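You operate a simulated robot arm through the tools that you are given. There is no shell and no other tool.

You are at the controls of a simulated robot arm. One attempt, no reset.

## Task
Change the cloudy water in the rinse trough, then soak the grey felt.
Fine: drain it dry by the drain's yellow lever, slide the lever back, then fill to the blue line from the tap and turn it off; the felt goes back on its stand, the other felts stay where they are, dry.

The check looks at the end state, three seconds after you hand in, the way a careful person would. Anything else that was tipped, shoved, dropped, spilled or broken makes it a failure.

## Robot
A 5-joint arm with a two-finger parallel gripper, fixed in place. Base frame: the origin is on the floor under the middle of its stand, x ahead of it, y to its left, z up. Lengths are in mm, angles in degrees, forces in N, time in s.
It reaches about 1134 mm from its shoulder. Its first joint turns from -149.0 to 149.0 degrees. Payload 1.57 kg.
The tool frame sits at the grasp point between the pads (the TCP): z along the fingers, y along the line on which they close. The tips reach 30 mm beyond it. Largest opening 110 mm; finger width 24, thickness 12; the body of the gripper, 48 by 112 mm, starts 78 mm behind the TCP.
Orientation is told as [roll, pitch, yaw] about the base's x, y, z axes, in that order, counted from this pose: with the fingers straight down and closing along the base's y, the tool's x points along the base's -x, its y along +y and its z along -z.

## Interface
- The arm moves only by the tool send_rows. Its argument "moves" is a list of rows, each an object of numbers (a shift or turn left out is 0, a gripper value left out holds the last): "claw": the closure, from 0 (fully open) to 1 (shut); "x", "y", "z": the shift along the tool's x, y, z in mm; "ax", "ay", "az": the turn, a rotation vector about the tool's x, y, z in degrees. In form: [{"claw": .., "x": .., "y": .., "z": .., "ax": .., "ay": .., "az": ..}, ...]. A call has 1 to 20 rows; each row shifts and turns the commanded pose from where the row before left it, along the tool's axes as they then stand. Rows are played at 5 a second. More than 50 mm and 8.6 degrees between two rows, or a gripper value outside its range, and nothing of the call is played. Where a pose cannot be reached the arm comes as near as it can. A force on the tool above 50 N (or 10 N above the force at the start of the call, whichever is more), or a blocked arm, ends the call early, and 0.2 s more pass. The fingers move at their own pace (about 72 mm/s each) and stop on an object; they squeeze with about 22 N. The grip force told is the motor's: it shows also when the fingers shut on nothing. Time passes only in rows, and 0.2 s behind the last, so rows that do not move let the fingers close. The reply holds the time, the measured pose of the TCP, the force on the tool along the base axes, the opening and the grip force, in the units named above and with some noise, with the torque about the TCP (base axes, N m) and any sound that the robot's microphone picked up, and new pictures: "show" is both (left out), scene, wrist or none.
- Cameras (640 x 400 px; columns grow to the right, rows downward): "scene" is fixed at [49.6, 501.3, 1357.5]; the picture's right is [0.15, -0.99, 0.00], its down [-0.48, -0.07, -0.88] and it looks along [0.87, 0.13, -0.48] (base axes); focal length 214 px, centre (320, 200). "wrist" rides on the gripper at [70, 16, -141] in the tool frame; the picture's right is [-0.23, 0.97, 0.00], its down [-0.85, -0.20, -0.48] and it looks along [-0.47, -0.11, 0.88] (tool axes); focal length 222 px, centre (320, 200). There is no depth. A picture from a camera that has moved, and an enlarged one, comes with that camera's place and axes in the base frame and with its lens.
- lift_body(by): slides the trunk up (or, below 0, down) by that many mm; the arm rides with it, the base frame stays. It gives what a move gives, with no picture.
- enlarge(camera, box): a new picture of the part [left, top, right, bottom] of that camera's present view, enlarged. No time passes.
- hand_in(): hands the job in; it is judged then, once.

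Nothing tells you positions but the pictures and the camera data. Unless the task says otherwise, let go and move clear before handing in.

The tools are called after ">>>" as a command line: name --argument value ..., lists and objects as JSON in quotes. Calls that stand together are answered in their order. send_rows: Moves the arm, as the interface text tells. Its arguments: {"type":"object","properties":{"moves":{"type":"array"},"show":{"type":"string","enum":["both","scene","wrist","none"]}},"required":["moves"]} The other tools are called the same way: lift_body (by) moves the trunk up or down; enlarge (camera, box) takes an enlarged picture of a part of a camera's view; hand_in () hands the job in.

At the start:

```text
t: 0.0
position: [400.9, 438.4, 1198.2]
tcp_rot: [0.0, 0.0, 0.0]
wrist_force: [0.0, 0.0, 0.5]
wrist_torque: [-0.01, -0.04, -0.01]
grip_width: 109.9
grip_force: 0.0
trunk travel left (down, up): [-931.0, 39.0]
```

scene: 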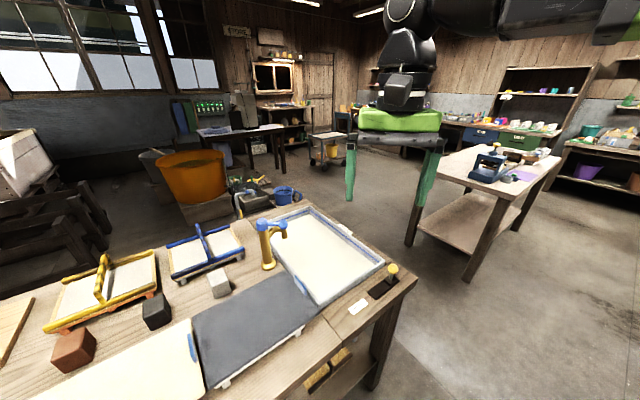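
wrist: 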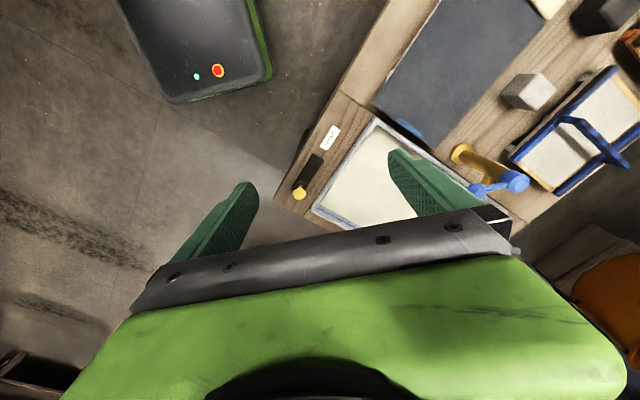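

I see a bench with a white trough, a blue/gold tap, a yellow-knobbed lever, and felt blocks (grey, black, brown) among trays. I'll zoom in first to locate everything precisely.

>>> enlarge --camera "scene" --box '[220, 190, 420, 320]'

>>> enlarge --camera "scene" --box '[0, 220, 260, 400]'

>>> enlarge --camera "wrist" --box '[270, 80, 540, 250]'

>>> enlarge --camera "scene" --box '[330, 250, 430, 320]'

```text
3.08 times, centred on (320, 255) of scene
camera zoom: at [49.6, 501.3, 1357.5], right [0.15, -0.99, 0.0], down [-0.48, -0.07, -0.88], along [0.87, 0.13, -0.48], focal length 660 px, centre (320, 31)
```

zoom: 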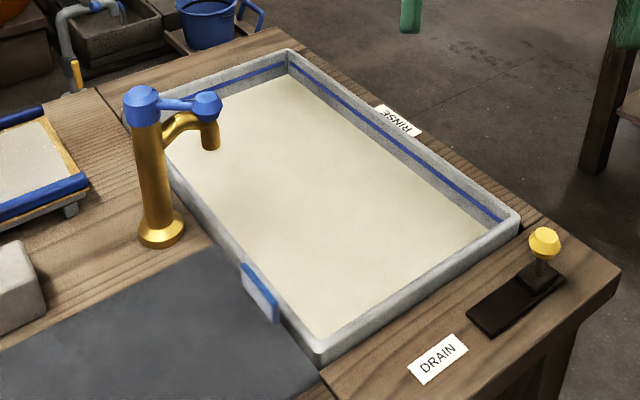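

```text
2.22 times, centred on (130, 310) of scene
camera zoom: at [49.6, 501.3, 1357.5], right [0.15, -0.99, 0.0], down [-0.48, -0.07, -0.88], along [0.87, 0.13, -0.48], focal length 477 px, centre (742, -44)
```

zoom: 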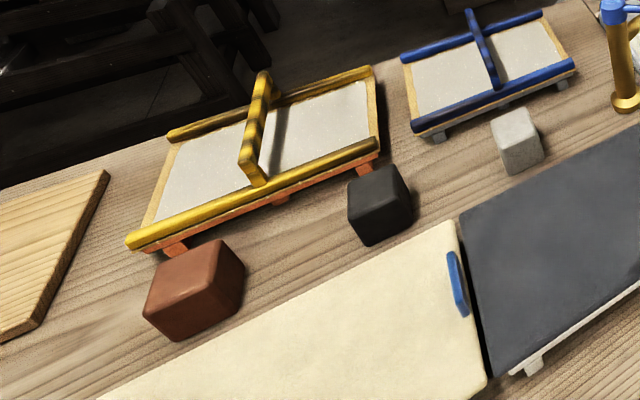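

```text
2.35 times, centred on (405, 165) of wrist
camera zoom: at [331.0, 454.4, 1340.1], right [0.23, 0.97, 0.0], down [0.85, -0.2, 0.48], along [0.47, -0.11, -0.88], focal length 523 px, centre (120, 282)
```

zoom: 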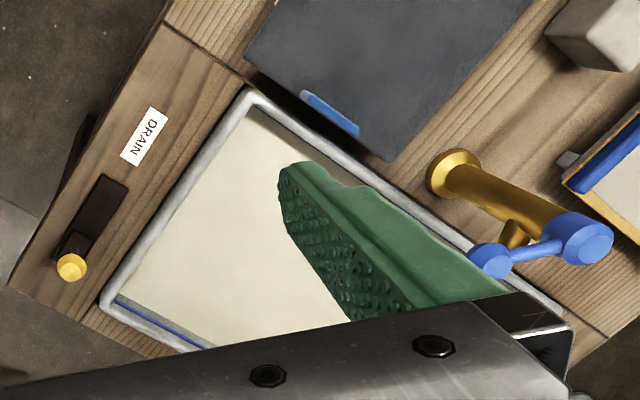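

```text
5.71 times, centred on (380, 285) of scene
camera zoom: at [49.6, 501.3, 1357.5], right [0.15, -0.99, 0.0], down [-0.48, -0.07, -0.88], along [0.87, 0.13, -0.48], focal length 1226 px, centre (-23, -286)
```

zoom: 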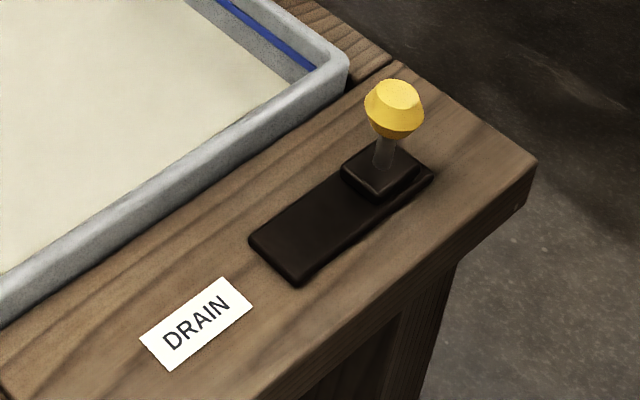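

The bench is at about z=770, rotated roughly 45°. The trough rim is at about z=795, and the drain knob is near (562, 348, 854). I'll move the wrist camera over the bench for a closer look at the felts.

>>> send_rows --moves '[{"claw": 0, "x": 20, "y": 33, "z": 10}, {"x": 20, "y": 33, "z": 10}, {"x": 20, "y": 33, "z": 10}, {"x": 20, "y": 33, "z": 10}, {"x": 20, "y": 33, "z": 10}, {"x": 20, "y": 33, "z": 10}, {"x": 20, "y": 33, "z": 10}, {"x": 20, "y": 33, "z": 10}]'

```text
t: 1.8
position: [241.6, 703.0, 1197.1]
tcp_rot: [0.0, 0.1, 0.0]
wrist_force: [-0.2, -0.2, -1.1]
wrist_torque: [0.03, -0.03, -0.02]
grip_width: 109.8
grip_force: 0.0
out of reach, approached as far as the arm can: row 1, 2, 3, 4, 5, 6, 7, 8
trunk travel left (down, up): [-931.0, 39.0]
camera wrist: at [171.4, 719.0, 1339.8], right [0.23, 0.97, 0.0], down [0.85, -0.2, 0.48], along [0.47, -0.11, -0.88], focal length 222 px, centre (320, 200)
```

scene: 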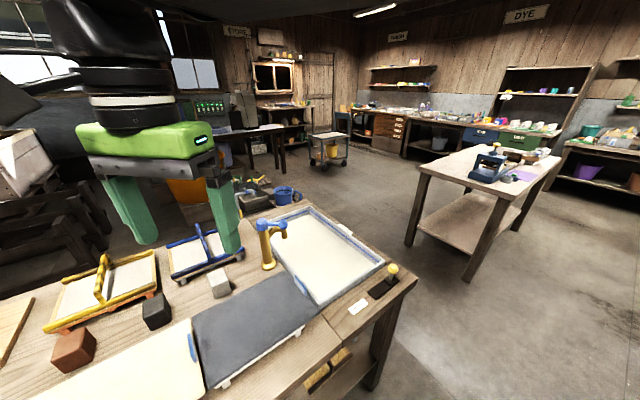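
wrist: 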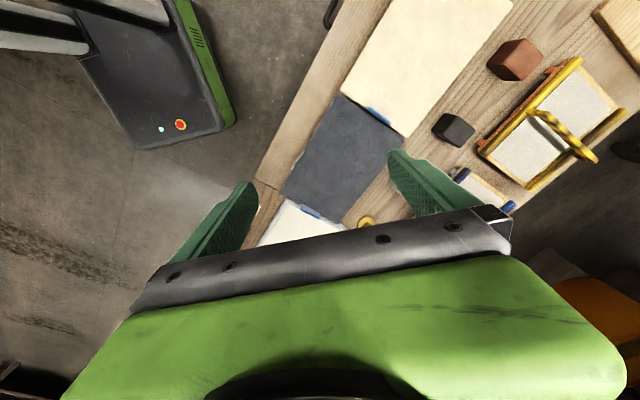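

Row z-shifts weren't reached, so height may only come from the trunk. I'll enlarge the felts in the present views.

>>> enlarge --camera "wrist" --box '[240, 60, 440, 240]'

>>> enlarge --camera "wrist" --box '[340, 0, 640, 190]'

>>> enlarge --camera "scene" --box '[170, 260, 400, 400]'

>>> enlarge --camera "scene" --box '[230, 190, 340, 290]'

```text
2.22 times, centred on (340, 150) of wrist
camera zoom: at [171.4, 719.0, 1339.8], right [0.23, 0.97, 0.0], down [0.85, -0.2, 0.48], along [0.47, -0.11, -0.88], focal length 494 px, centre (276, 311)
```

zoom: 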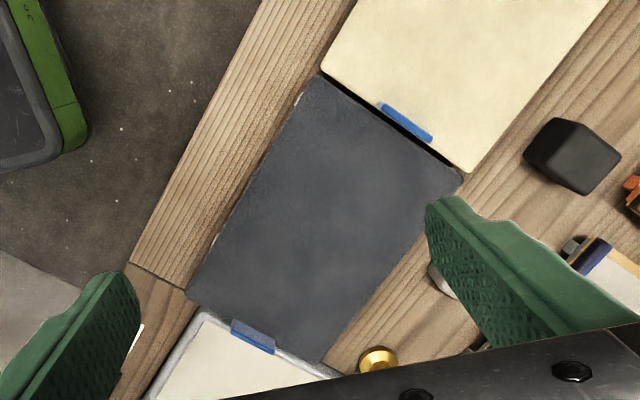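

```text
2.11 times, centred on (490, 95) of wrist
camera zoom: at [171.4, 719.0, 1339.8], right [0.23, 0.97, 0.0], down [0.85, -0.2, 0.48], along [0.47, -0.11, -0.88], focal length 468 px, centre (-38, 421)
```

zoom: 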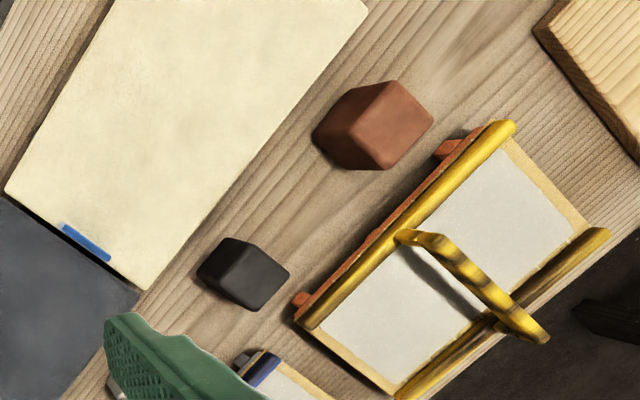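

```text
2.78 times, centred on (285, 330) of scene
camera zoom: at [49.6, 501.3, 1357.5], right [0.15, -0.99, 0.0], down [-0.48, -0.07, -0.88], along [0.87, 0.13, -0.48], focal length 597 px, centre (417, -162)
```

zoom: 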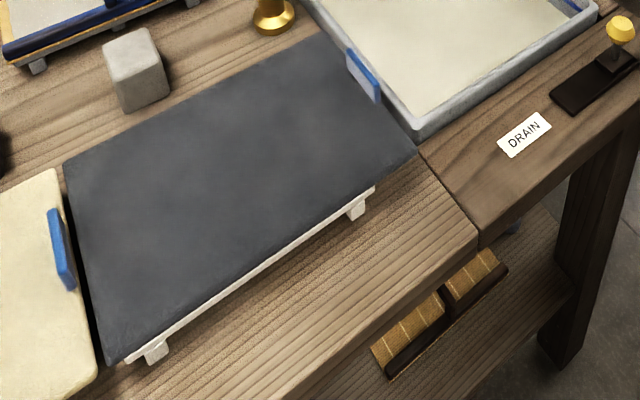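

```text
4.00 times, centred on (285, 240) of scene
camera zoom: at [49.6, 501.3, 1357.5], right [0.15, -0.99, 0.0], down [-0.48, -0.07, -0.88], along [0.87, 0.13, -0.48], focal length 858 px, centre (460, 40)
```

zoom: 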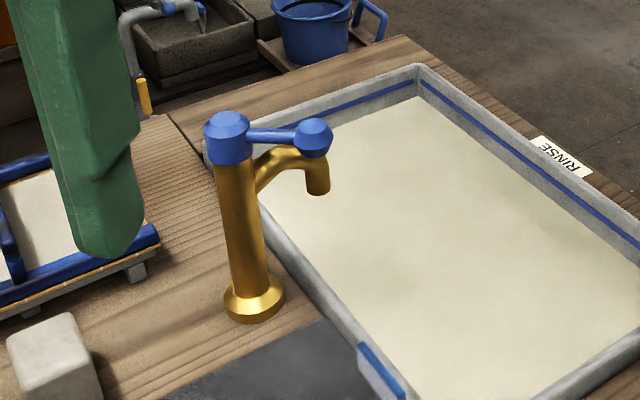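

The dark grey sheet lies on a low white stand with feet and has a blue tab at its trough end, and the cream sheet has a similar tab. Next I'll lower the trunk for closer views and test how the arm moves.

>>> lift_body --by -130

>>> send_rows --moves '[{"x": -20, "y": -20}, {"x": -20, "y": -20}]'

```text
t: 3.4
position: [242.5, 701.3, 1066.8]
tcp_rot: [0.1, 0.0, 0.0]
wrist_force: [-0.3, 0.0, 0.3]
wrist_torque: [0.0, -0.03, -0.04]
grip_width: 110.0
grip_force: 0.1
trunk travel left (down, up): [-801.0, 169.0]
```

```text
t: 4.0
position: [281.0, 660.0, 1068.2]
tcp_rot: [0.0, 0.0, 0.0]
wrist_force: [-0.3, -1.2, -0.5]
wrist_torque: [0.01, 0.02, 0.01]
grip_width: 110.0
grip_force: 0.2
trunk travel left (down, up): [-801.0, 169.0]
camera wrist: at [211.4, 676.0, 1210.2], right [0.23, 0.97, 0.0], down [0.85, -0.2, 0.48], along [0.47, -0.11, -0.88], focal length 222 px, centre (320, 200)
```

scene: 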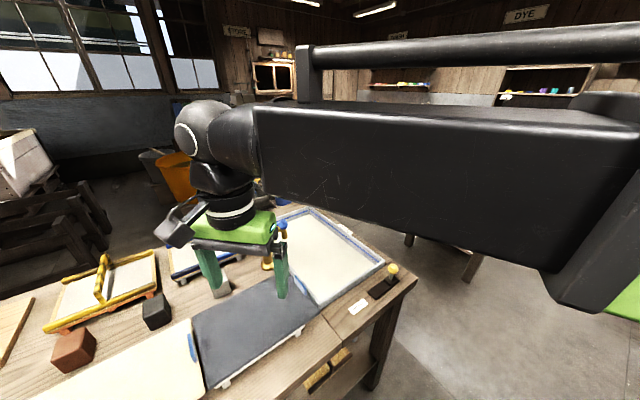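
wrist: 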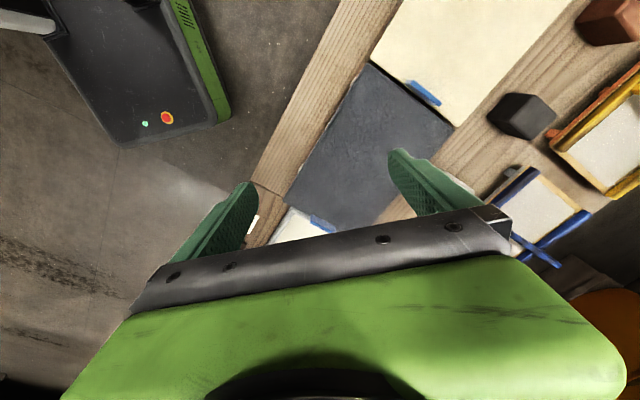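

The arm seems to move in a horizontal plane. I'll test what orientation changes it can make, high above everything.

>>> send_rows --moves '[{"ay": 8}, {"ay": 8}, {}]' --show "none"

>>> send_rows --moves '[{"ay": -8}, {"ay": -8}, {"z": -20}, {}]' --show "none"

```text
t: 4.8
position: [281.7, 661.3, 1077.1]
tcp_rot: [0.0, 15.9, 0.0]
wrist_force: [0.0, 0.0, 0.4]
wrist_torque: [-0.01, -0.02, 0.0]
grip_width: 110.1
grip_force: 0.1
out of reach, approached as far as the arm can: row 1, 2
trunk travel left (down, up): [-801.0, 169.0]
```

```text
t: 5.8
position: [280.9, 660.4, 1068.5]
tcp_rot: [-0.1, 0.0, 0.0]
wrist_force: [-0.1, -0.1, -0.3]
wrist_torque: [-0.04, 0.02, 0.01]
grip_width: 109.5
grip_force: 0.2
out of reach, approached as far as the arm can: row 1, 3
trunk travel left (down, up): [-801.0, 169.0]
```

Tilting works, with the trunk providing height. Now I'll rotate the gripper and place the camera closer to the grey sheet's tab and the trough.

>>> send_rows --moves '[{"x": -32, "y": -24}, {"x": -32, "y": -24}, {"x": -32, "y": -24}, {"x": -32, "y": -24}, {"x": -31, "y": -24}, {"az": 8.182}, {"az": 8.182}, {"az": 8.182}, {"az": 8.182}, {"az": 8.182}, {"az": 8.182}, {"az": 8.182}, {"az": 8.182}, {"az": 8.182}, {"az": 8.182}, {"az": 8.182}]' --show "both"

```text
t: 9.2
position: [441.7, 540.5, 1068.1]
tcp_rot: [0.0, 0.0, -90.2]
wrist_force: [0.8, -0.1, 0.3]
wrist_torque: [0.03, 0.01, -0.01]
grip_width: 110.0
grip_force: 0.2
trunk travel left (down, up): [-801.0, 169.0]
camera wrist: at [456.9, 611.4, 1210.1], right [0.97, -0.23, 0.0], down [-0.2, -0.85, 0.48], along [-0.11, -0.47, -0.88], focal length 222 px, centre (320, 200)
```

scene: 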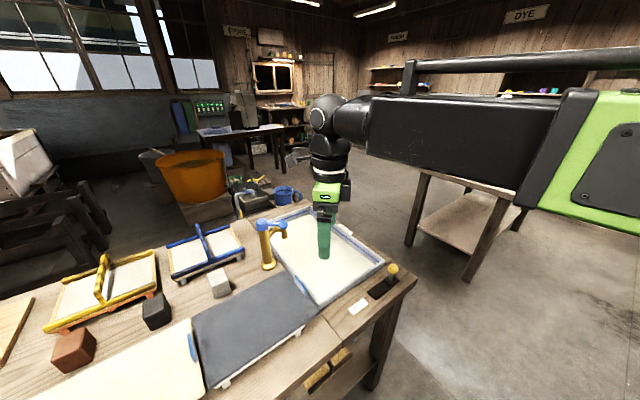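
wrist: 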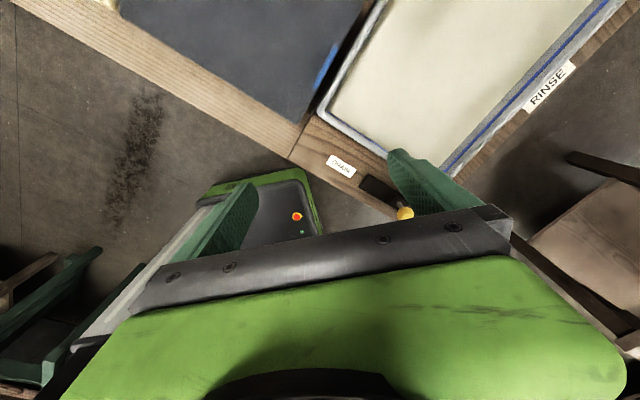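

>>> enlarge --camera "wrist" --box '[270, 0, 470, 125]'

>>> enlarge --camera "wrist" --box '[320, 120, 440, 230]'

>>> enlarge --camera "scene" --box '[150, 210, 260, 300]'

>>> enlarge --camera "scene" --box '[30, 240, 170, 340]'

>>> enlarge --camera "scene" --box '[260, 260, 340, 330]'

```text
3.20 times, centred on (370, 62) of wrist
camera zoom: at [456.9, 611.4, 1210.1], right [0.97, -0.23, 0.0], down [-0.2, -0.85, 0.48], along [-0.11, -0.47, -0.88], focal length 711 px, centre (160, 640)
```

zoom: 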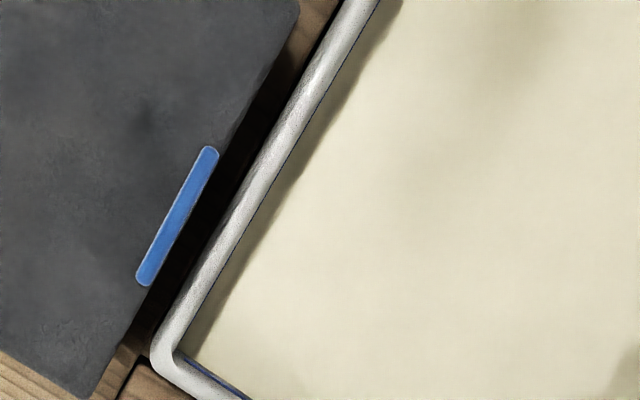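

```text
3.64 times, centred on (380, 175) of wrist
camera zoom: at [456.9, 611.4, 1210.1], right [0.97, -0.23, 0.0], down [-0.2, -0.85, 0.48], along [-0.11, -0.47, -0.88], focal length 808 px, centre (102, 291)
```

zoom: 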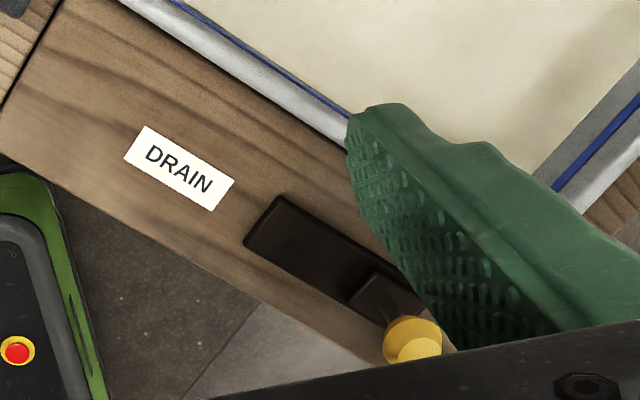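

```text
4.44 times, centred on (205, 255) of scene
camera zoom: at [49.6, 501.3, 1357.5], right [0.15, -0.99, 0.0], down [-0.48, -0.07, -0.88], along [0.87, 0.13, -0.48], focal length 953 px, centre (831, -44)
```

zoom: 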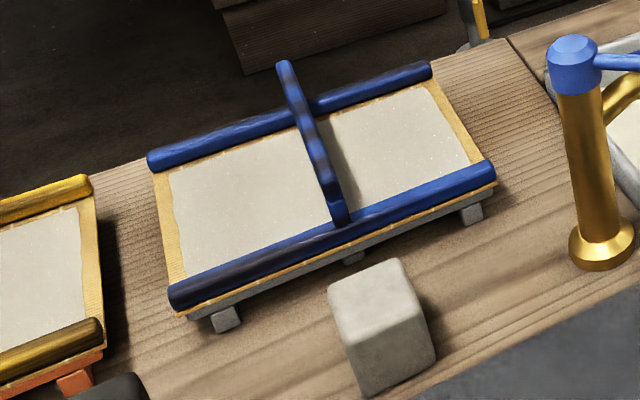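

```text
4.00 times, centred on (100, 290) of scene
camera zoom: at [49.6, 501.3, 1357.5], right [0.15, -0.99, 0.0], down [-0.48, -0.07, -0.88], along [0.87, 0.13, -0.48], focal length 858 px, centre (1200, -160)
```

zoom: 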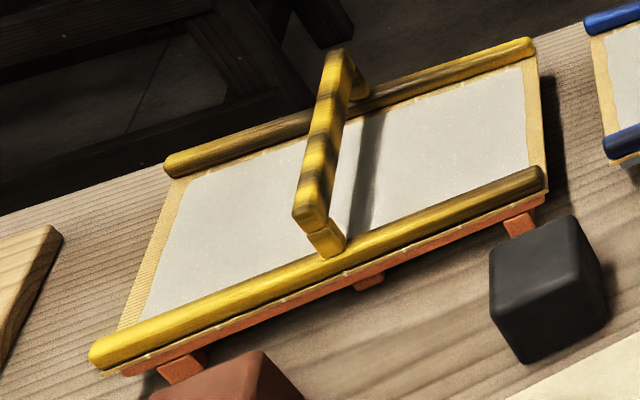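

```text
5.71 times, centred on (300, 295) of scene
camera zoom: at [49.6, 501.3, 1357.5], right [0.15, -0.99, 0.0], down [-0.48, -0.07, -0.88], along [0.87, 0.13, -0.48], focal length 1226 px, centre (434, -343)
```

zoom: 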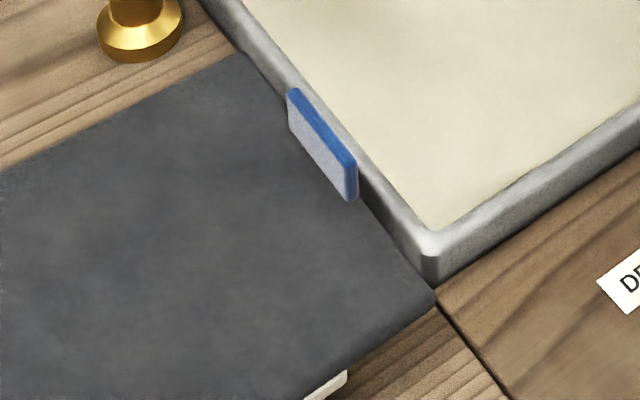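

The slate-grey sheet is the felt, with an upright blue tab at its trough edge, lying on a footed stand. Next I'll go above the drain knob with the gripper turned so its fingers close along the lever's slide direction and the camera looks over the trough.

>>> send_rows --moves '[{"x": -38.4, "y": 24}, {"x": -38.4, "y": 24}, {"x": -38.4, "y": 24}, {"x": -38.4, "y": 24}, {"x": -38.4, "y": 24}, {"az": 7.5}, {"az": 7.5}, {"az": 7.5}, {"az": 7.5}, {"az": 7.5}, {"az": 7.5}, {}]'

```text
t: 11.8
position: [560.4, 347.8, 1068.1]
tcp_rot: [0.0, 0.0, -135.1]
wrist_force: [-0.8, 0.5, -0.4]
wrist_torque: [-0.01, -0.03, 0.04]
grip_width: 110.2
grip_force: 0.1
trunk travel left (down, up): [-801.0, 169.0]
camera wrist: at [621.4, 386.2, 1210.2], right [0.53, -0.85, 0.0], down [-0.75, -0.46, 0.48], along [-0.41, -0.25, -0.88], focal length 222 px, centre (320, 200)
```

scene: 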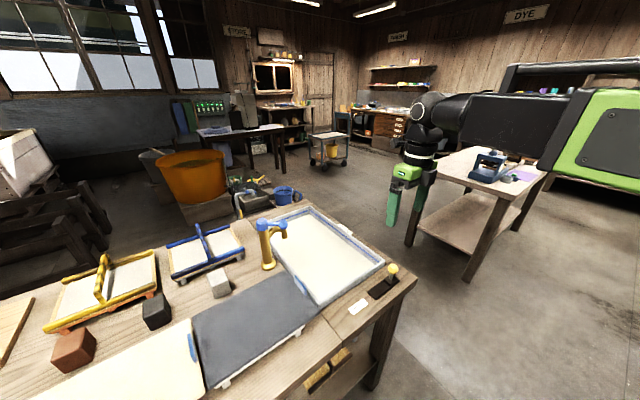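
wrist: 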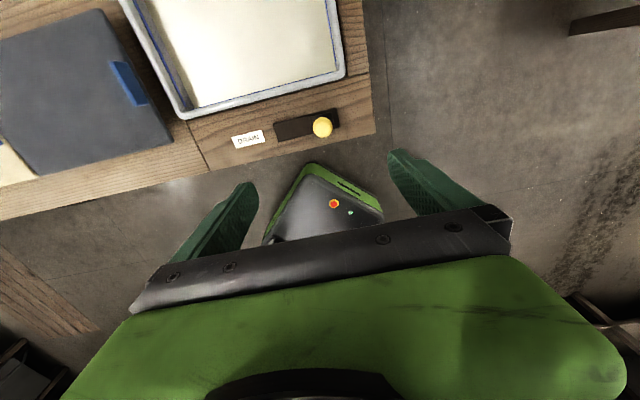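

>>> enlarge --camera "wrist" --box '[220, 70, 380, 170]'

>>> enlarge --camera "wrist" --box '[0, 0, 380, 200]'

>>> enlarge --camera "scene" --box '[240, 195, 320, 280]'

```text
4.00 times, centred on (300, 120) of wrist
camera zoom: at [621.4, 386.2, 1210.2], right [0.53, -0.85, 0.0], down [-0.75, -0.46, 0.48], along [-0.41, -0.25, -0.88], focal length 888 px, centre (400, 520)
```

zoom: 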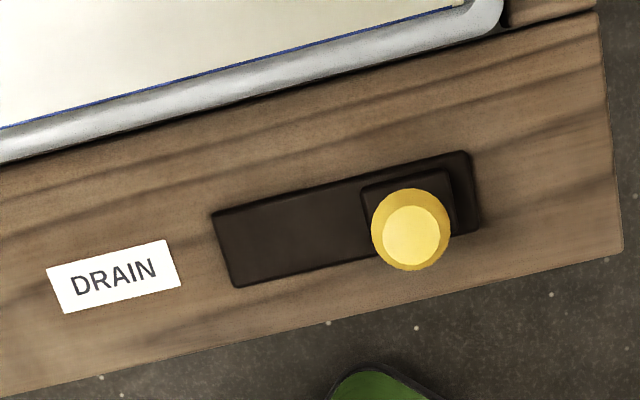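

```text
1.68 times, centred on (190, 100) of wrist
camera zoom: at [621.4, 386.2, 1210.2], right [0.53, -0.85, 0.0], down [-0.75, -0.46, 0.48], along [-0.41, -0.25, -0.88], focal length 374 px, centre (539, 368)
```

zoom: 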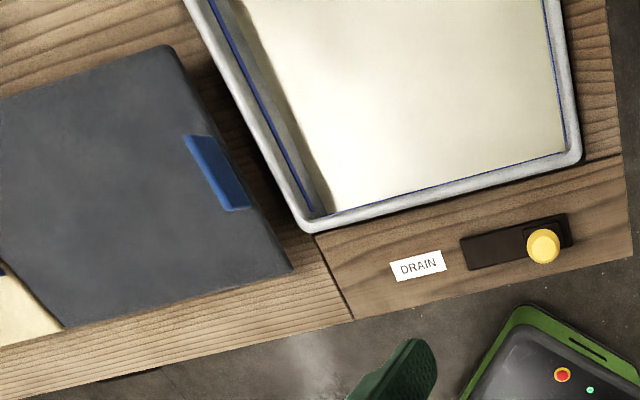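

```text
4.71 times, centred on (280, 238) of scene
camera zoom: at [49.6, 501.3, 1357.5], right [0.15, -0.99, 0.0], down [-0.48, -0.07, -0.88], along [0.87, 0.13, -0.48], focal length 1009 px, centre (508, 24)
```

zoom: 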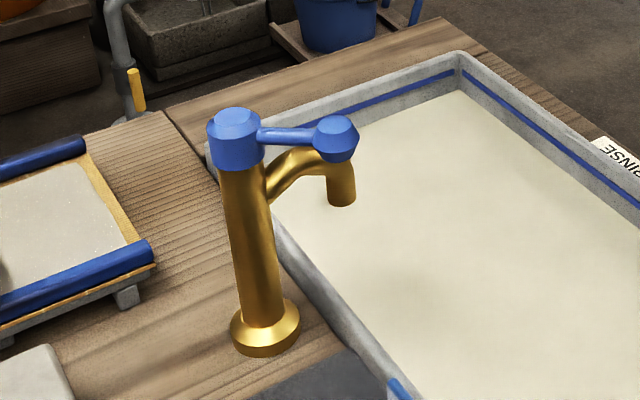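

The knob checks out at about (562, 348, 854), and the plate runs 121 mm towards the DRAIN label, leaving about 60 mm of travel. I'm lowering over the knob now.

>>> lift_body --by -150

>>> enlarge --camera "wrist" --box '[160, 60, 480, 260]'

>>> enlarge --camera "scene" --box '[340, 190, 460, 310]'

```text
t: 13.5
position: [560.3, 348.5, 917.6]
tcp_rot: [0.0, 0.0, -135.0]
wrist_force: [-0.1, -0.1, -0.2]
wrist_torque: [0.02, -0.02, 0.02]
grip_width: 110.0
grip_force: 0.1
trunk travel left (down, up): [-651.0, 319.0]
```

```text
2.00 times, centred on (320, 160) of wrist
camera zoom: at [621.3, 386.2, 1060.2], right [0.53, -0.85, 0.0], down [-0.75, -0.46, 0.48], along [-0.41, -0.25, -0.88], focal length 444 px, centre (320, 280)
```

zoom: 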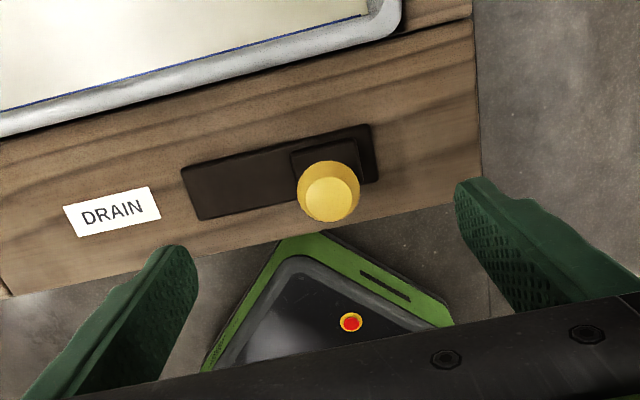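

```text
3.33 times, centred on (400, 250) of scene
camera zoom: at [49.6, 501.3, 1357.5], right [0.15, -0.99, 0.0], down [-0.48, -0.07, -0.88], along [0.87, 0.13, -0.48], focal length 715 px, centre (53, 33)
```

zoom: 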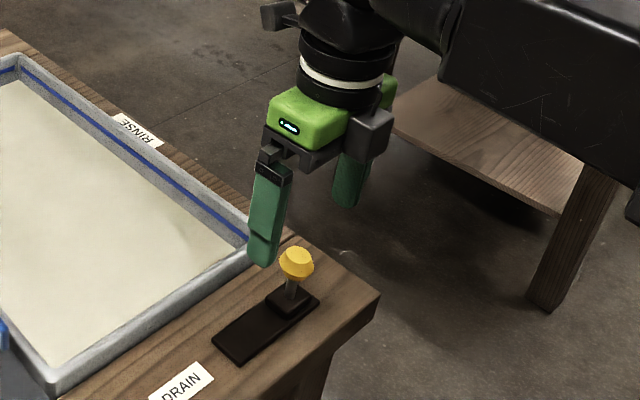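

The knob looks to be about 8 mm further along x than the TCP. I'll shift over and lower to straddle it.

>>> send_rows --moves '[{"x": 5.3, "y": 5.3}, {}]' --show "none"

>>> lift_body --by -67

>>> enlarge --camera "wrist" --box '[160, 60, 480, 260]'

>>> enlarge --camera "scene" --box '[340, 210, 440, 310]'

```text
t: 14.1
position: [567.2, 347.9, 918.1]
tcp_rot: [0.0, 0.0, -135.0]
wrist_force: [-0.2, 0.3, 0.0]
wrist_torque: [-0.01, 0.0, -0.02]
grip_width: 110.0
grip_force: 0.1
trunk travel left (down, up): [-651.0, 319.0]
```

```text
t: 15.2
position: [568.7, 347.7, 851.3]
tcp_rot: [0.0, 0.0, -135.1]
wrist_force: [0.3, 0.0, -0.3]
wrist_torque: [0.0, -0.03, 0.0]
grip_width: 110.2
grip_force: 0.2
trunk travel left (down, up): [-584.0, 386.0]
```

```text
2.00 times, centred on (320, 160) of wrist
camera zoom: at [628.4, 385.9, 993.2], right [0.53, -0.85, 0.0], down [-0.75, -0.46, 0.48], along [-0.41, -0.25, -0.88], focal length 444 px, centre (320, 280)
```

zoom: 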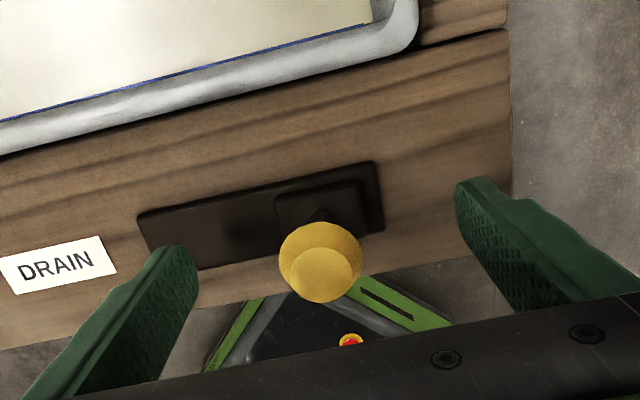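

```text
4.00 times, centred on (390, 260) of scene
camera zoom: at [49.6, 501.3, 1357.5], right [0.15, -0.99, 0.0], down [-0.48, -0.07, -0.88], along [0.87, 0.13, -0.48], focal length 858 px, centre (40, -40)
```

zoom: 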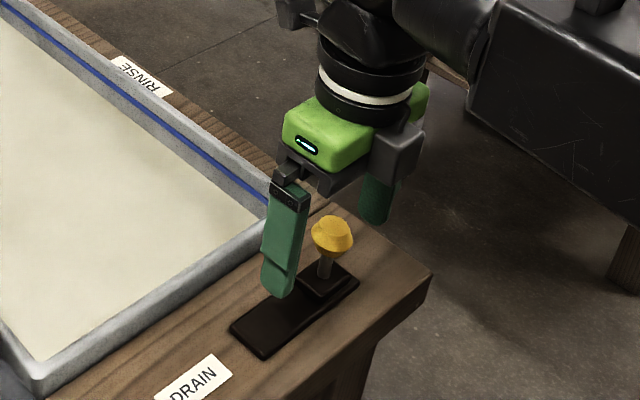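

The knob sits right between the fingers, so I'll close on it.

>>> send_rows --moves '[{"claw": 1}, {"claw": 1}, {"claw": 1}, {"claw": 1}, {"claw": 1}]' --show "both"

```text
t: 16.4
position: [567.5, 348.6, 851.3]
tcp_rot: [0.1, 0.0, -135.1]
wrist_force: [-1.4, 1.8, 0.0]
wrist_torque: [0.0, 0.0, 0.01]
grip_width: 31.2
grip_force: 39.8
trunk travel left (down, up): [-584.0, 386.0]
camera wrist: at [628.2, 386.1, 993.2], right [0.53, -0.85, 0.0], down [-0.75, -0.46, 0.48], along [-0.41, -0.25, -0.88], focal length 222 px, centre (320, 200)
```

scene: 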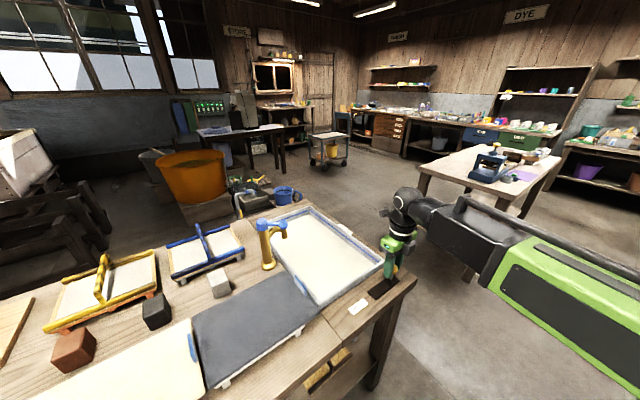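
wrist: 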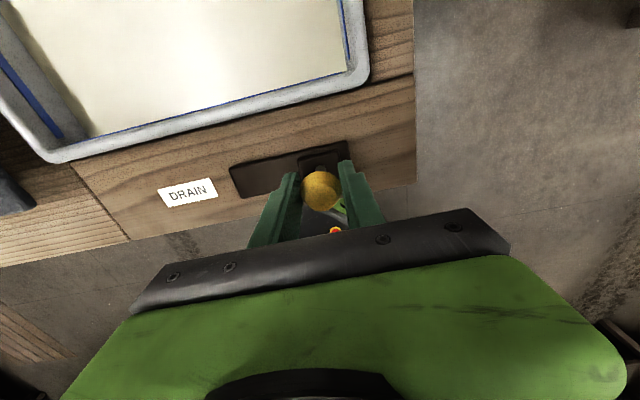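

I have the knob at 31 mm. Sliding it toward the DRAIN label along the plate.

>>> send_rows --moves '[{"y": -8}, {"y": -8}, {"y": -8}, {"y": -8}]' --show "none"

```text
t: 17.4
position: [545.9, 370.3, 851.3]
tcp_rot: [0.0, 0.0, -135.0]
wrist_force: [-1.6, -2.7, -0.9]
wrist_torque: [0.42, -0.64, -0.06]
grip_width: 31.4
grip_force: 40.6
trunk travel left (down, up): [-584.0, 386.0]
```

>>> send_rows --moves '[{"y": -8}, {"y": -8}, {"y": -8}, {"y": -4}, {}]' --show "both"

```text
t: 18.6
position: [534.9, 379.6, 851.3]
tcp_rot: [-0.2, 0.2, -134.3]
wrist_force: [12.5, 12.7, 15.3]
wrist_torque: [-0.15, 0.14, 0.05]
grip_width: 31.4
grip_force: 39.8
out of reach, approached as far as the arm can: row 3, 4
trunk travel left (down, up): [-584.0, 386.0]
camera wrist: at [595.0, 418.8, 993.3], right [0.54, -0.84, 0.0], down [-0.74, -0.47, 0.48], along [-0.4, -0.25, -0.88], focal length 222 px, centre (320, 200)
```

scene: 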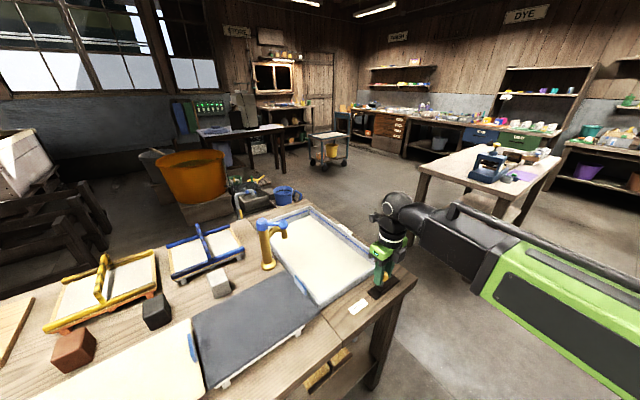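
wrist: 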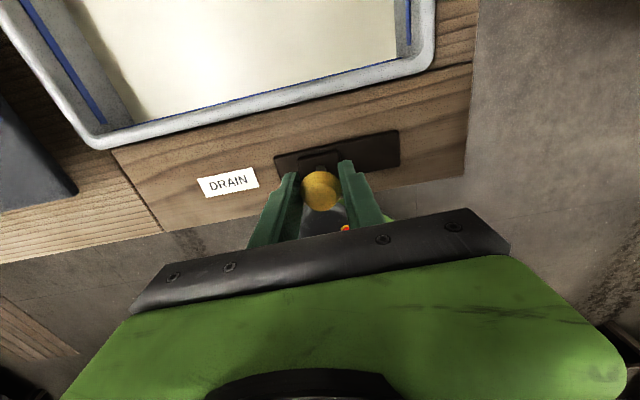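

>>> enlarge --camera "wrist" --box '[180, 80, 440, 240]'

>>> enlarge --camera "scene" --box '[330, 180, 450, 320]'

>>> enlarge --camera "scene" --box '[260, 200, 400, 310]'

```text
2.46 times, centred on (310, 160) of wrist
camera zoom: at [595.0, 418.8, 993.3], right [0.54, -0.84, 0.0], down [-0.74, -0.47, 0.48], along [-0.4, -0.25, -0.88], focal length 547 px, centre (345, 298)
```

zoom: 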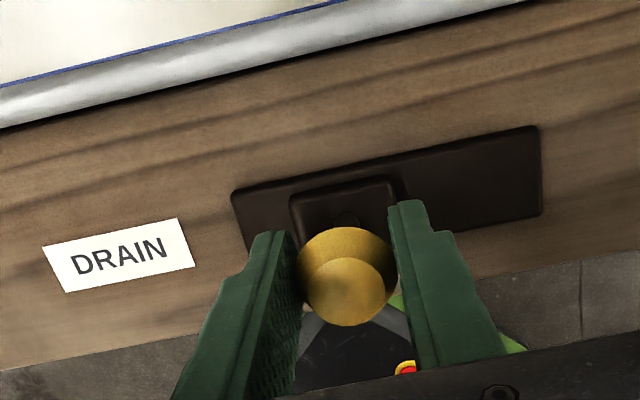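

```text
2.86 times, centred on (390, 250) of scene
camera zoom: at [49.6, 501.3, 1357.5], right [0.15, -0.99, 0.0], down [-0.48, -0.07, -0.88], along [0.87, 0.13, -0.48], focal length 613 px, centre (120, 57)
```

zoom: 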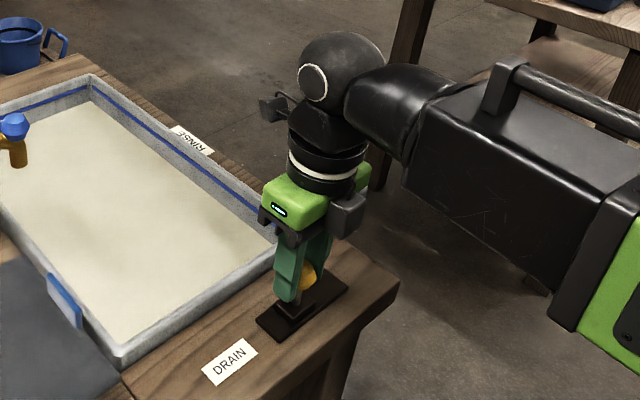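

```text
3.64 times, centred on (330, 255) of scene
camera zoom: at [49.6, 501.3, 1357.5], right [0.15, -0.99, 0.0], down [-0.48, -0.07, -0.88], along [0.87, 0.13, -0.48], focal length 780 px, centre (284, 0)
```

zoom: 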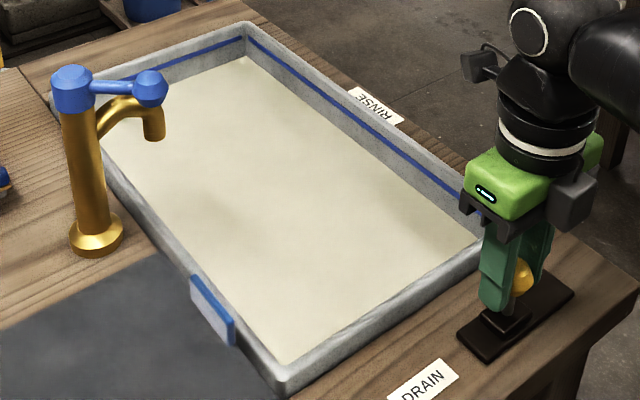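

The lever moved about 46 mm, but the arm seems to be at a wrist-roll limit with some 12 mm still to go. I'll release, turn the gripper 30° away from the limit, and regrasp to finish the slide.

>>> send_rows --moves '[{"claw": 0}, {"claw": 0}, {"claw": 0}, {"claw": 0, "az": -7.5}, {"az": -7.5}, {"az": -7.5}, {"az": -7.5}, {}]' --show "wrist"

>>> enlarge --camera "wrist" --box '[160, 60, 480, 260]'

```text
t: 20.4
position: [532.2, 380.6, 851.3]
tcp_rot: [0.0, 0.1, -104.9]
wrist_force: [0.5, 0.0, -0.6]
wrist_torque: [-0.01, -0.01, -0.01]
grip_width: 110.0
grip_force: 0.1
trunk travel left (down, up): [-584.0, 386.0]
camera wrist: at [567.1, 443.8, 993.2], right [0.88, -0.47, 0.0], down [-0.41, -0.77, 0.48], along [-0.22, -0.42, -0.88], focal length 222 px, centre (320, 200)
```

wrist: 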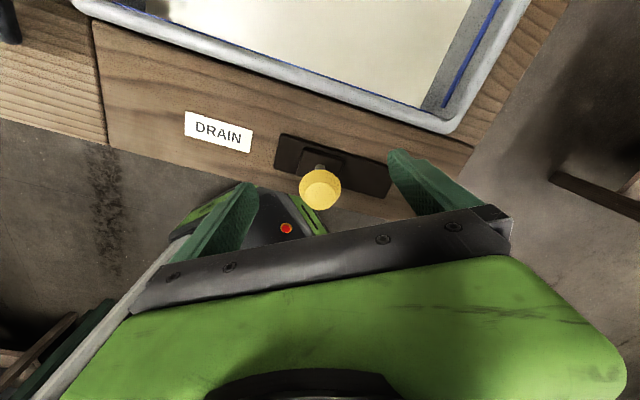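

```text
2.00 times, centred on (320, 160) of wrist
camera zoom: at [567.1, 443.8, 993.2], right [0.88, -0.47, 0.0], down [-0.41, -0.77, 0.48], along [-0.22, -0.42, -0.88], focal length 444 px, centre (320, 280)
```

zoom: 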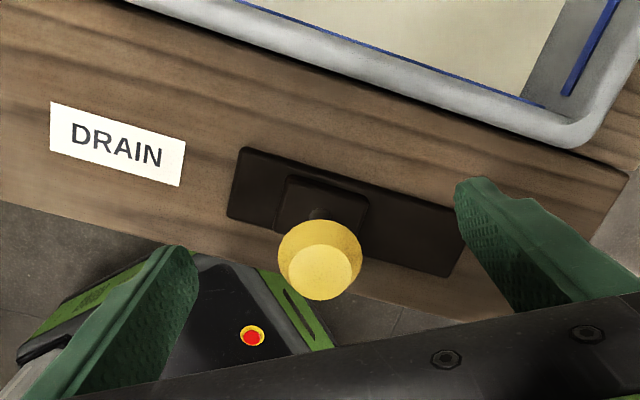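

>>> send_rows --moves '[{"claw": 1}, {"claw": 1}, {"claw": 1}, {"claw": 1}, {"claw": 1}]' --show "none"

```text
t: 21.6
position: [533.8, 378.8, 850.7]
tcp_rot: [0.0, 0.0, -105.0]
wrist_force: [-0.9, -0.8, -1.2]
wrist_torque: [-0.14, 0.08, 0.02]
grip_width: 31.3
grip_force: 40.2
trunk travel left (down, up): [-584.0, 386.0]
```

>>> send_rows --moves '[{"x": 2.5, "y": -4.33}, {"x": 2.5, "y": -4.33}, {"x": 2, "y": -3.46}, {}]' --show "wrist"

>>> enlarge --camera "wrist" --box '[160, 60, 480, 260]'

>>> enlarge --camera "scene" --box '[260, 200, 400, 310]'

```text
t: 22.6
position: [524.8, 390.4, 850.6]
tcp_rot: [0.0, 0.1, -105.0]
wrist_force: [-6.4, -8.7, -8.2]
wrist_torque: [0.12, -0.04, -0.1]
grip_width: 31.1
grip_force: 40.0
trunk travel left (down, up): [-584.0, 386.0]
camera wrist: at [557.5, 453.5, 993.1], right [0.88, -0.47, 0.0], down [-0.41, -0.77, 0.48], along [-0.23, -0.42, -0.88], focal length 222 px, centre (320, 200)
```

wrist: 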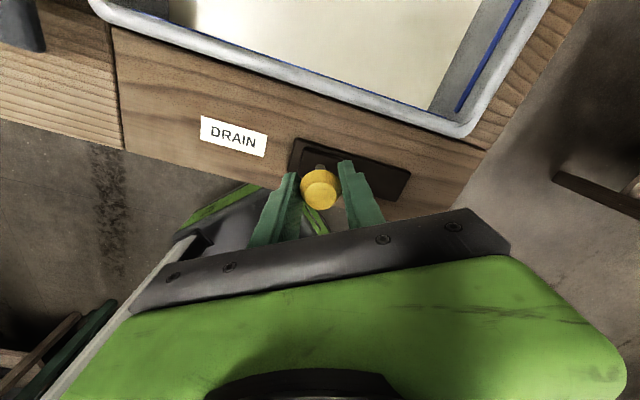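

```text
2.00 times, centred on (320, 160) of wrist
camera zoom: at [557.5, 453.5, 993.1], right [0.88, -0.47, 0.0], down [-0.41, -0.77, 0.48], along [-0.23, -0.42, -0.88], focal length 444 px, centre (320, 280)
```

zoom: 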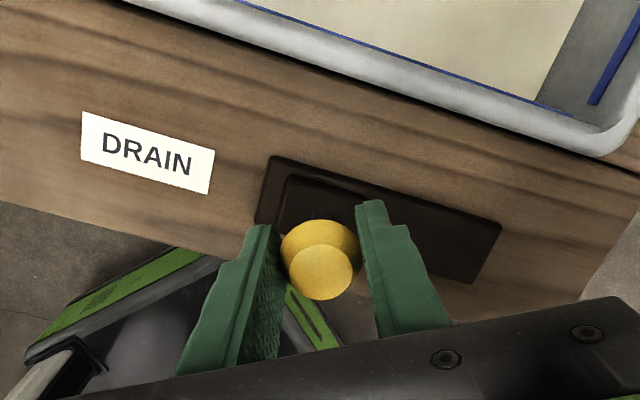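

```text
3.64 times, centred on (330, 255) of scene
camera zoom: at [49.6, 501.3, 1357.5], right [0.15, -0.99, 0.0], down [-0.48, -0.07, -0.88], along [0.87, 0.13, -0.48], focal length 780 px, centre (284, 0)
```

zoom: 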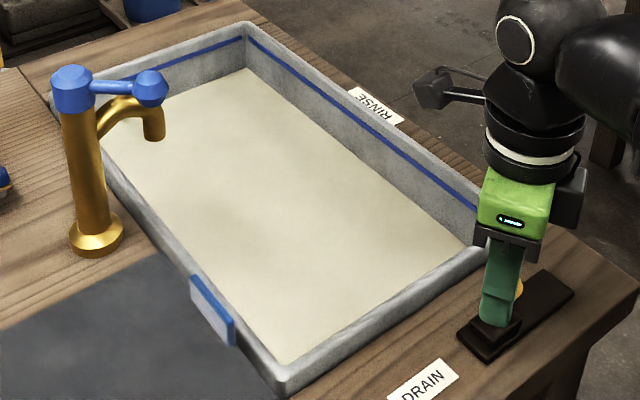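

The water level is dropping. I'll nudge the lever a little more to its end, then wait while it drains.

>>> send_rows --moves '[{"x": 1.5, "y": -2.6}, {"x": 1.5, "y": -2.6}, {}]' --show "none"

>>> enlarge --camera "wrist" --box '[160, 60, 480, 260]'

>>> enlarge --camera "scene" --box '[240, 190, 420, 310]'

```text
t: 23.4
position: [522.5, 390.8, 850.5]
tcp_rot: [0.3, -0.2, -105.2]
wrist_force: [22.7, -38.3, -3.1]
wrist_torque: [-0.36, -0.11, -0.1]
grip_width: 31.6
grip_force: 39.9
trunk travel left (down, up): [-584.0, 386.0]
```

```text
2.00 times, centred on (320, 160) of wrist
camera zoom: at [556.6, 455.0, 993.1], right [0.88, -0.47, 0.01], down [-0.42, -0.77, 0.48], along [-0.22, -0.43, -0.88], focal length 444 px, centre (320, 280)
```

zoom: 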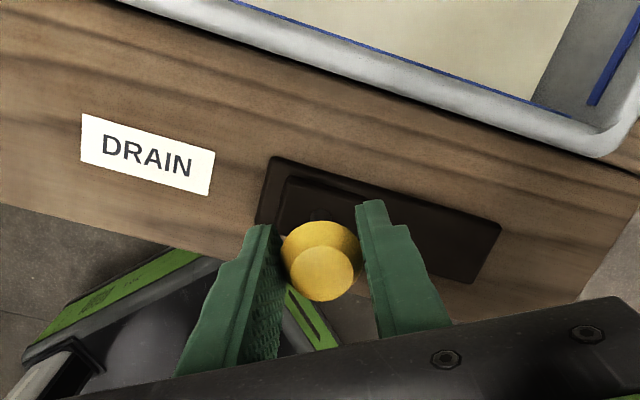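

```text
3.33 times, centred on (330, 250) of scene
camera zoom: at [49.6, 501.3, 1357.5], right [0.15, -0.99, 0.0], down [-0.48, -0.07, -0.88], along [0.87, 0.13, -0.48], focal length 715 px, centre (287, 33)
```

zoom: 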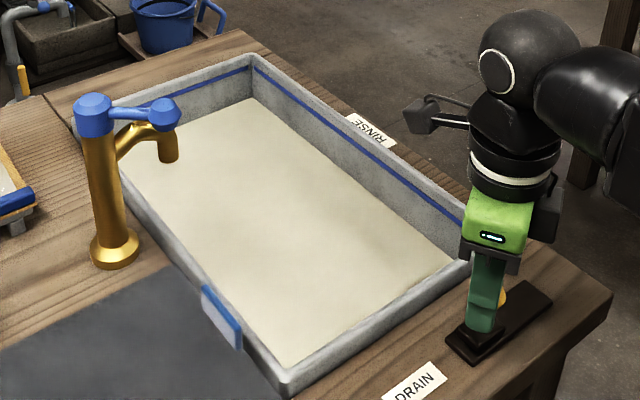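

The lever is at its end stop. I'll ease the push off and wait for it to drain.

>>> send_rows --moves '[{"x": -1.5, "y": 2.6}, {"x": -1, "y": 1.7}, {}, {}, {}, {}, {}, {}, {}, {}, {}, {}, {}, {}, {}, {}, {}, {}, {}, {}]' --show "none"

>>> enlarge --camera "scene" --box '[240, 190, 420, 310]'

```text
t: 27.6
position: [523.8, 390.9, 850.8]
tcp_rot: [-0.1, 0.0, -105.0]
wrist_force: [2.3, -14.5, -2.3]
wrist_torque: [-0.23, 0.04, 0.0]
grip_width: 31.4
grip_force: 40.8
trunk travel left (down, up): [-584.0, 386.0]
```

```text
3.33 times, centred on (330, 250) of scene
camera zoom: at [49.6, 501.3, 1357.5], right [0.15, -0.99, 0.0], down [-0.48, -0.07, -0.88], along [0.87, 0.13, -0.48], focal length 715 px, centre (287, 33)
```

zoom: 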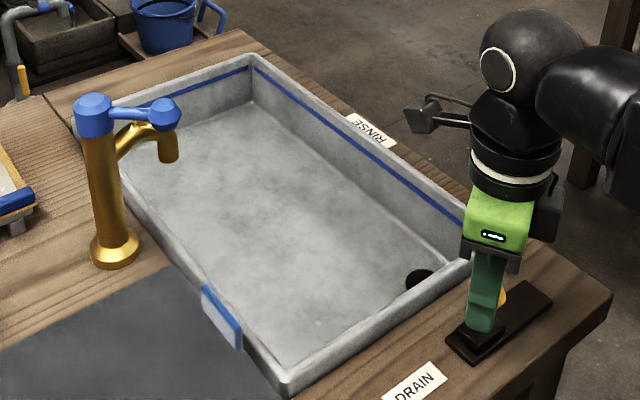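

It looks empty, with the drain hole visible. I'll wait a moment more and check the floor for remaining water.

>>> send_rows --moves '[{}, {}, {}, {}, {}, {}, {}, {}, {}, {}]' --show "wrist"

>>> enlarge --camera "scene" --box '[260, 200, 400, 310]'

>>> enlarge --camera "scene" --box '[330, 240, 400, 300]'

```text
t: 29.8
position: [522.5, 391.5, 851.3]
tcp_rot: [0.0, 0.0, -104.9]
wrist_force: [4.2, -12.0, 0.4]
wrist_torque: [-0.13, -0.03, 0.0]
grip_width: 31.3
grip_force: 40.0
trunk travel left (down, up): [-584.0, 386.0]
camera wrist: at [557.5, 454.4, 993.4], right [0.88, -0.47, 0.0], down [-0.41, -0.77, 0.48], along [-0.23, -0.42, -0.88], focal length 222 px, centre (320, 200)
```

wrist: 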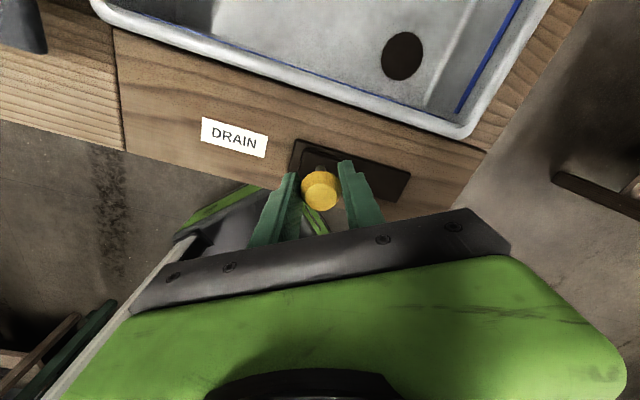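

```text
3.64 times, centred on (330, 255) of scene
camera zoom: at [49.6, 501.3, 1357.5], right [0.15, -0.99, 0.0], down [-0.48, -0.07, -0.88], along [0.87, 0.13, -0.48], focal length 780 px, centre (284, 0)
```

zoom: 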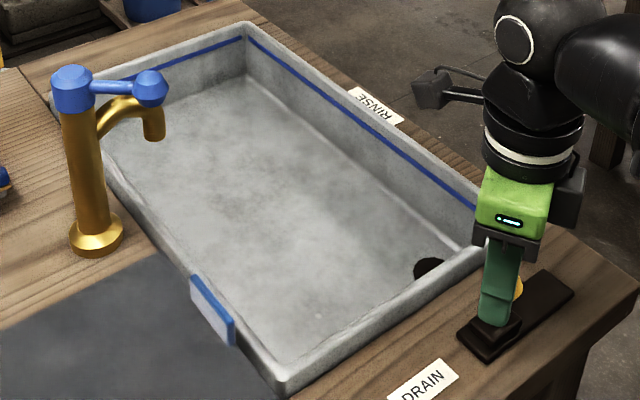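

```text
6.67 times, centred on (365, 270) of scene
camera zoom: at [49.6, 501.3, 1357.5], right [0.15, -0.99, 0.0], down [-0.48, -0.07, -0.88], along [0.87, 0.13, -0.48], focal length 1430 px, centre (20, -267)
```

zoom: 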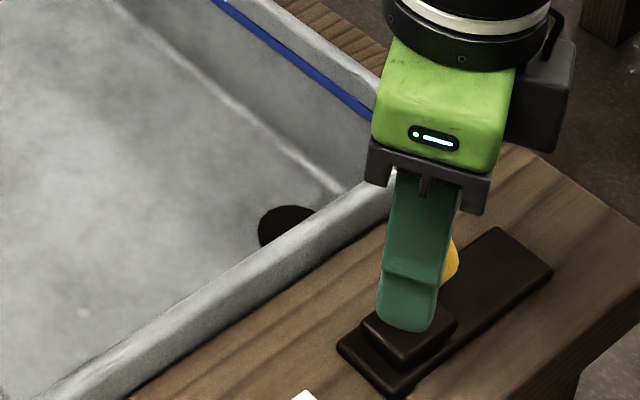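

The trough is drained dry. Now sliding the lever back to its original end.

>>> send_rows --moves '[{"x": -4, "y": 6.93}, {"x": -4, "y": 6.93}, {"x": -4, "y": 6.93}, {"x": -4, "y": 6.93}, {"x": -4, "y": 6.93}, {"x": -4, "y": 6.93}, {"x": -4, "y": 6.93}, {}]' --show "none"

```text
t: 31.6
position: [563.8, 352.4, 849.9]
tcp_rot: [0.0, 0.1, -105.0]
wrist_force: [4.7, 5.8, 8.6]
wrist_torque: [0.42, -0.13, 0.04]
grip_width: 31.3
grip_force: 40.1
trunk travel left (down, up): [-584.0, 386.0]
```

>>> send_rows --moves '[{"x": -1.5, "y": 2.6}, {"x": -1.5, "y": 2.6}, {"x": -1, "y": 1.7}, {}]' --show "wrist"

>>> enlarge --camera "wrist" --box '[160, 60, 480, 260]'

```text
t: 32.6
position: [565.7, 349.3, 852.0]
tcp_rot: [-0.2, 0.1, -104.9]
wrist_force: [-10.0, 27.8, 8.7]
wrist_torque: [0.49, 0.14, 0.0]
grip_width: 31.1
grip_force: 40.3
trunk travel left (down, up): [-584.0, 386.0]
camera wrist: at [600.3, 411.6, 993.4], right [0.88, -0.47, 0.0], down [-0.41, -0.78, 0.48], along [-0.23, -0.42, -0.88], focal length 222 px, centre (320, 200)
```

wrist: 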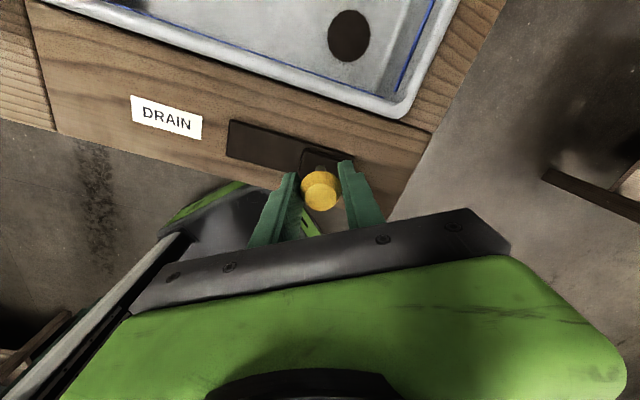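

```text
2.00 times, centred on (320, 160) of wrist
camera zoom: at [600.3, 411.6, 993.4], right [0.88, -0.47, 0.0], down [-0.41, -0.78, 0.48], along [-0.23, -0.42, -0.88], focal length 444 px, centre (320, 280)
```

zoom: 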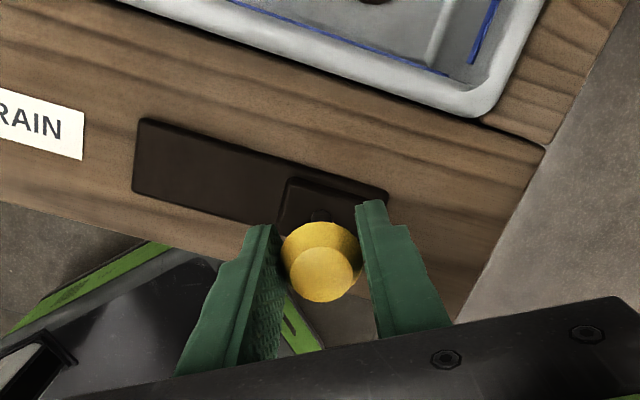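

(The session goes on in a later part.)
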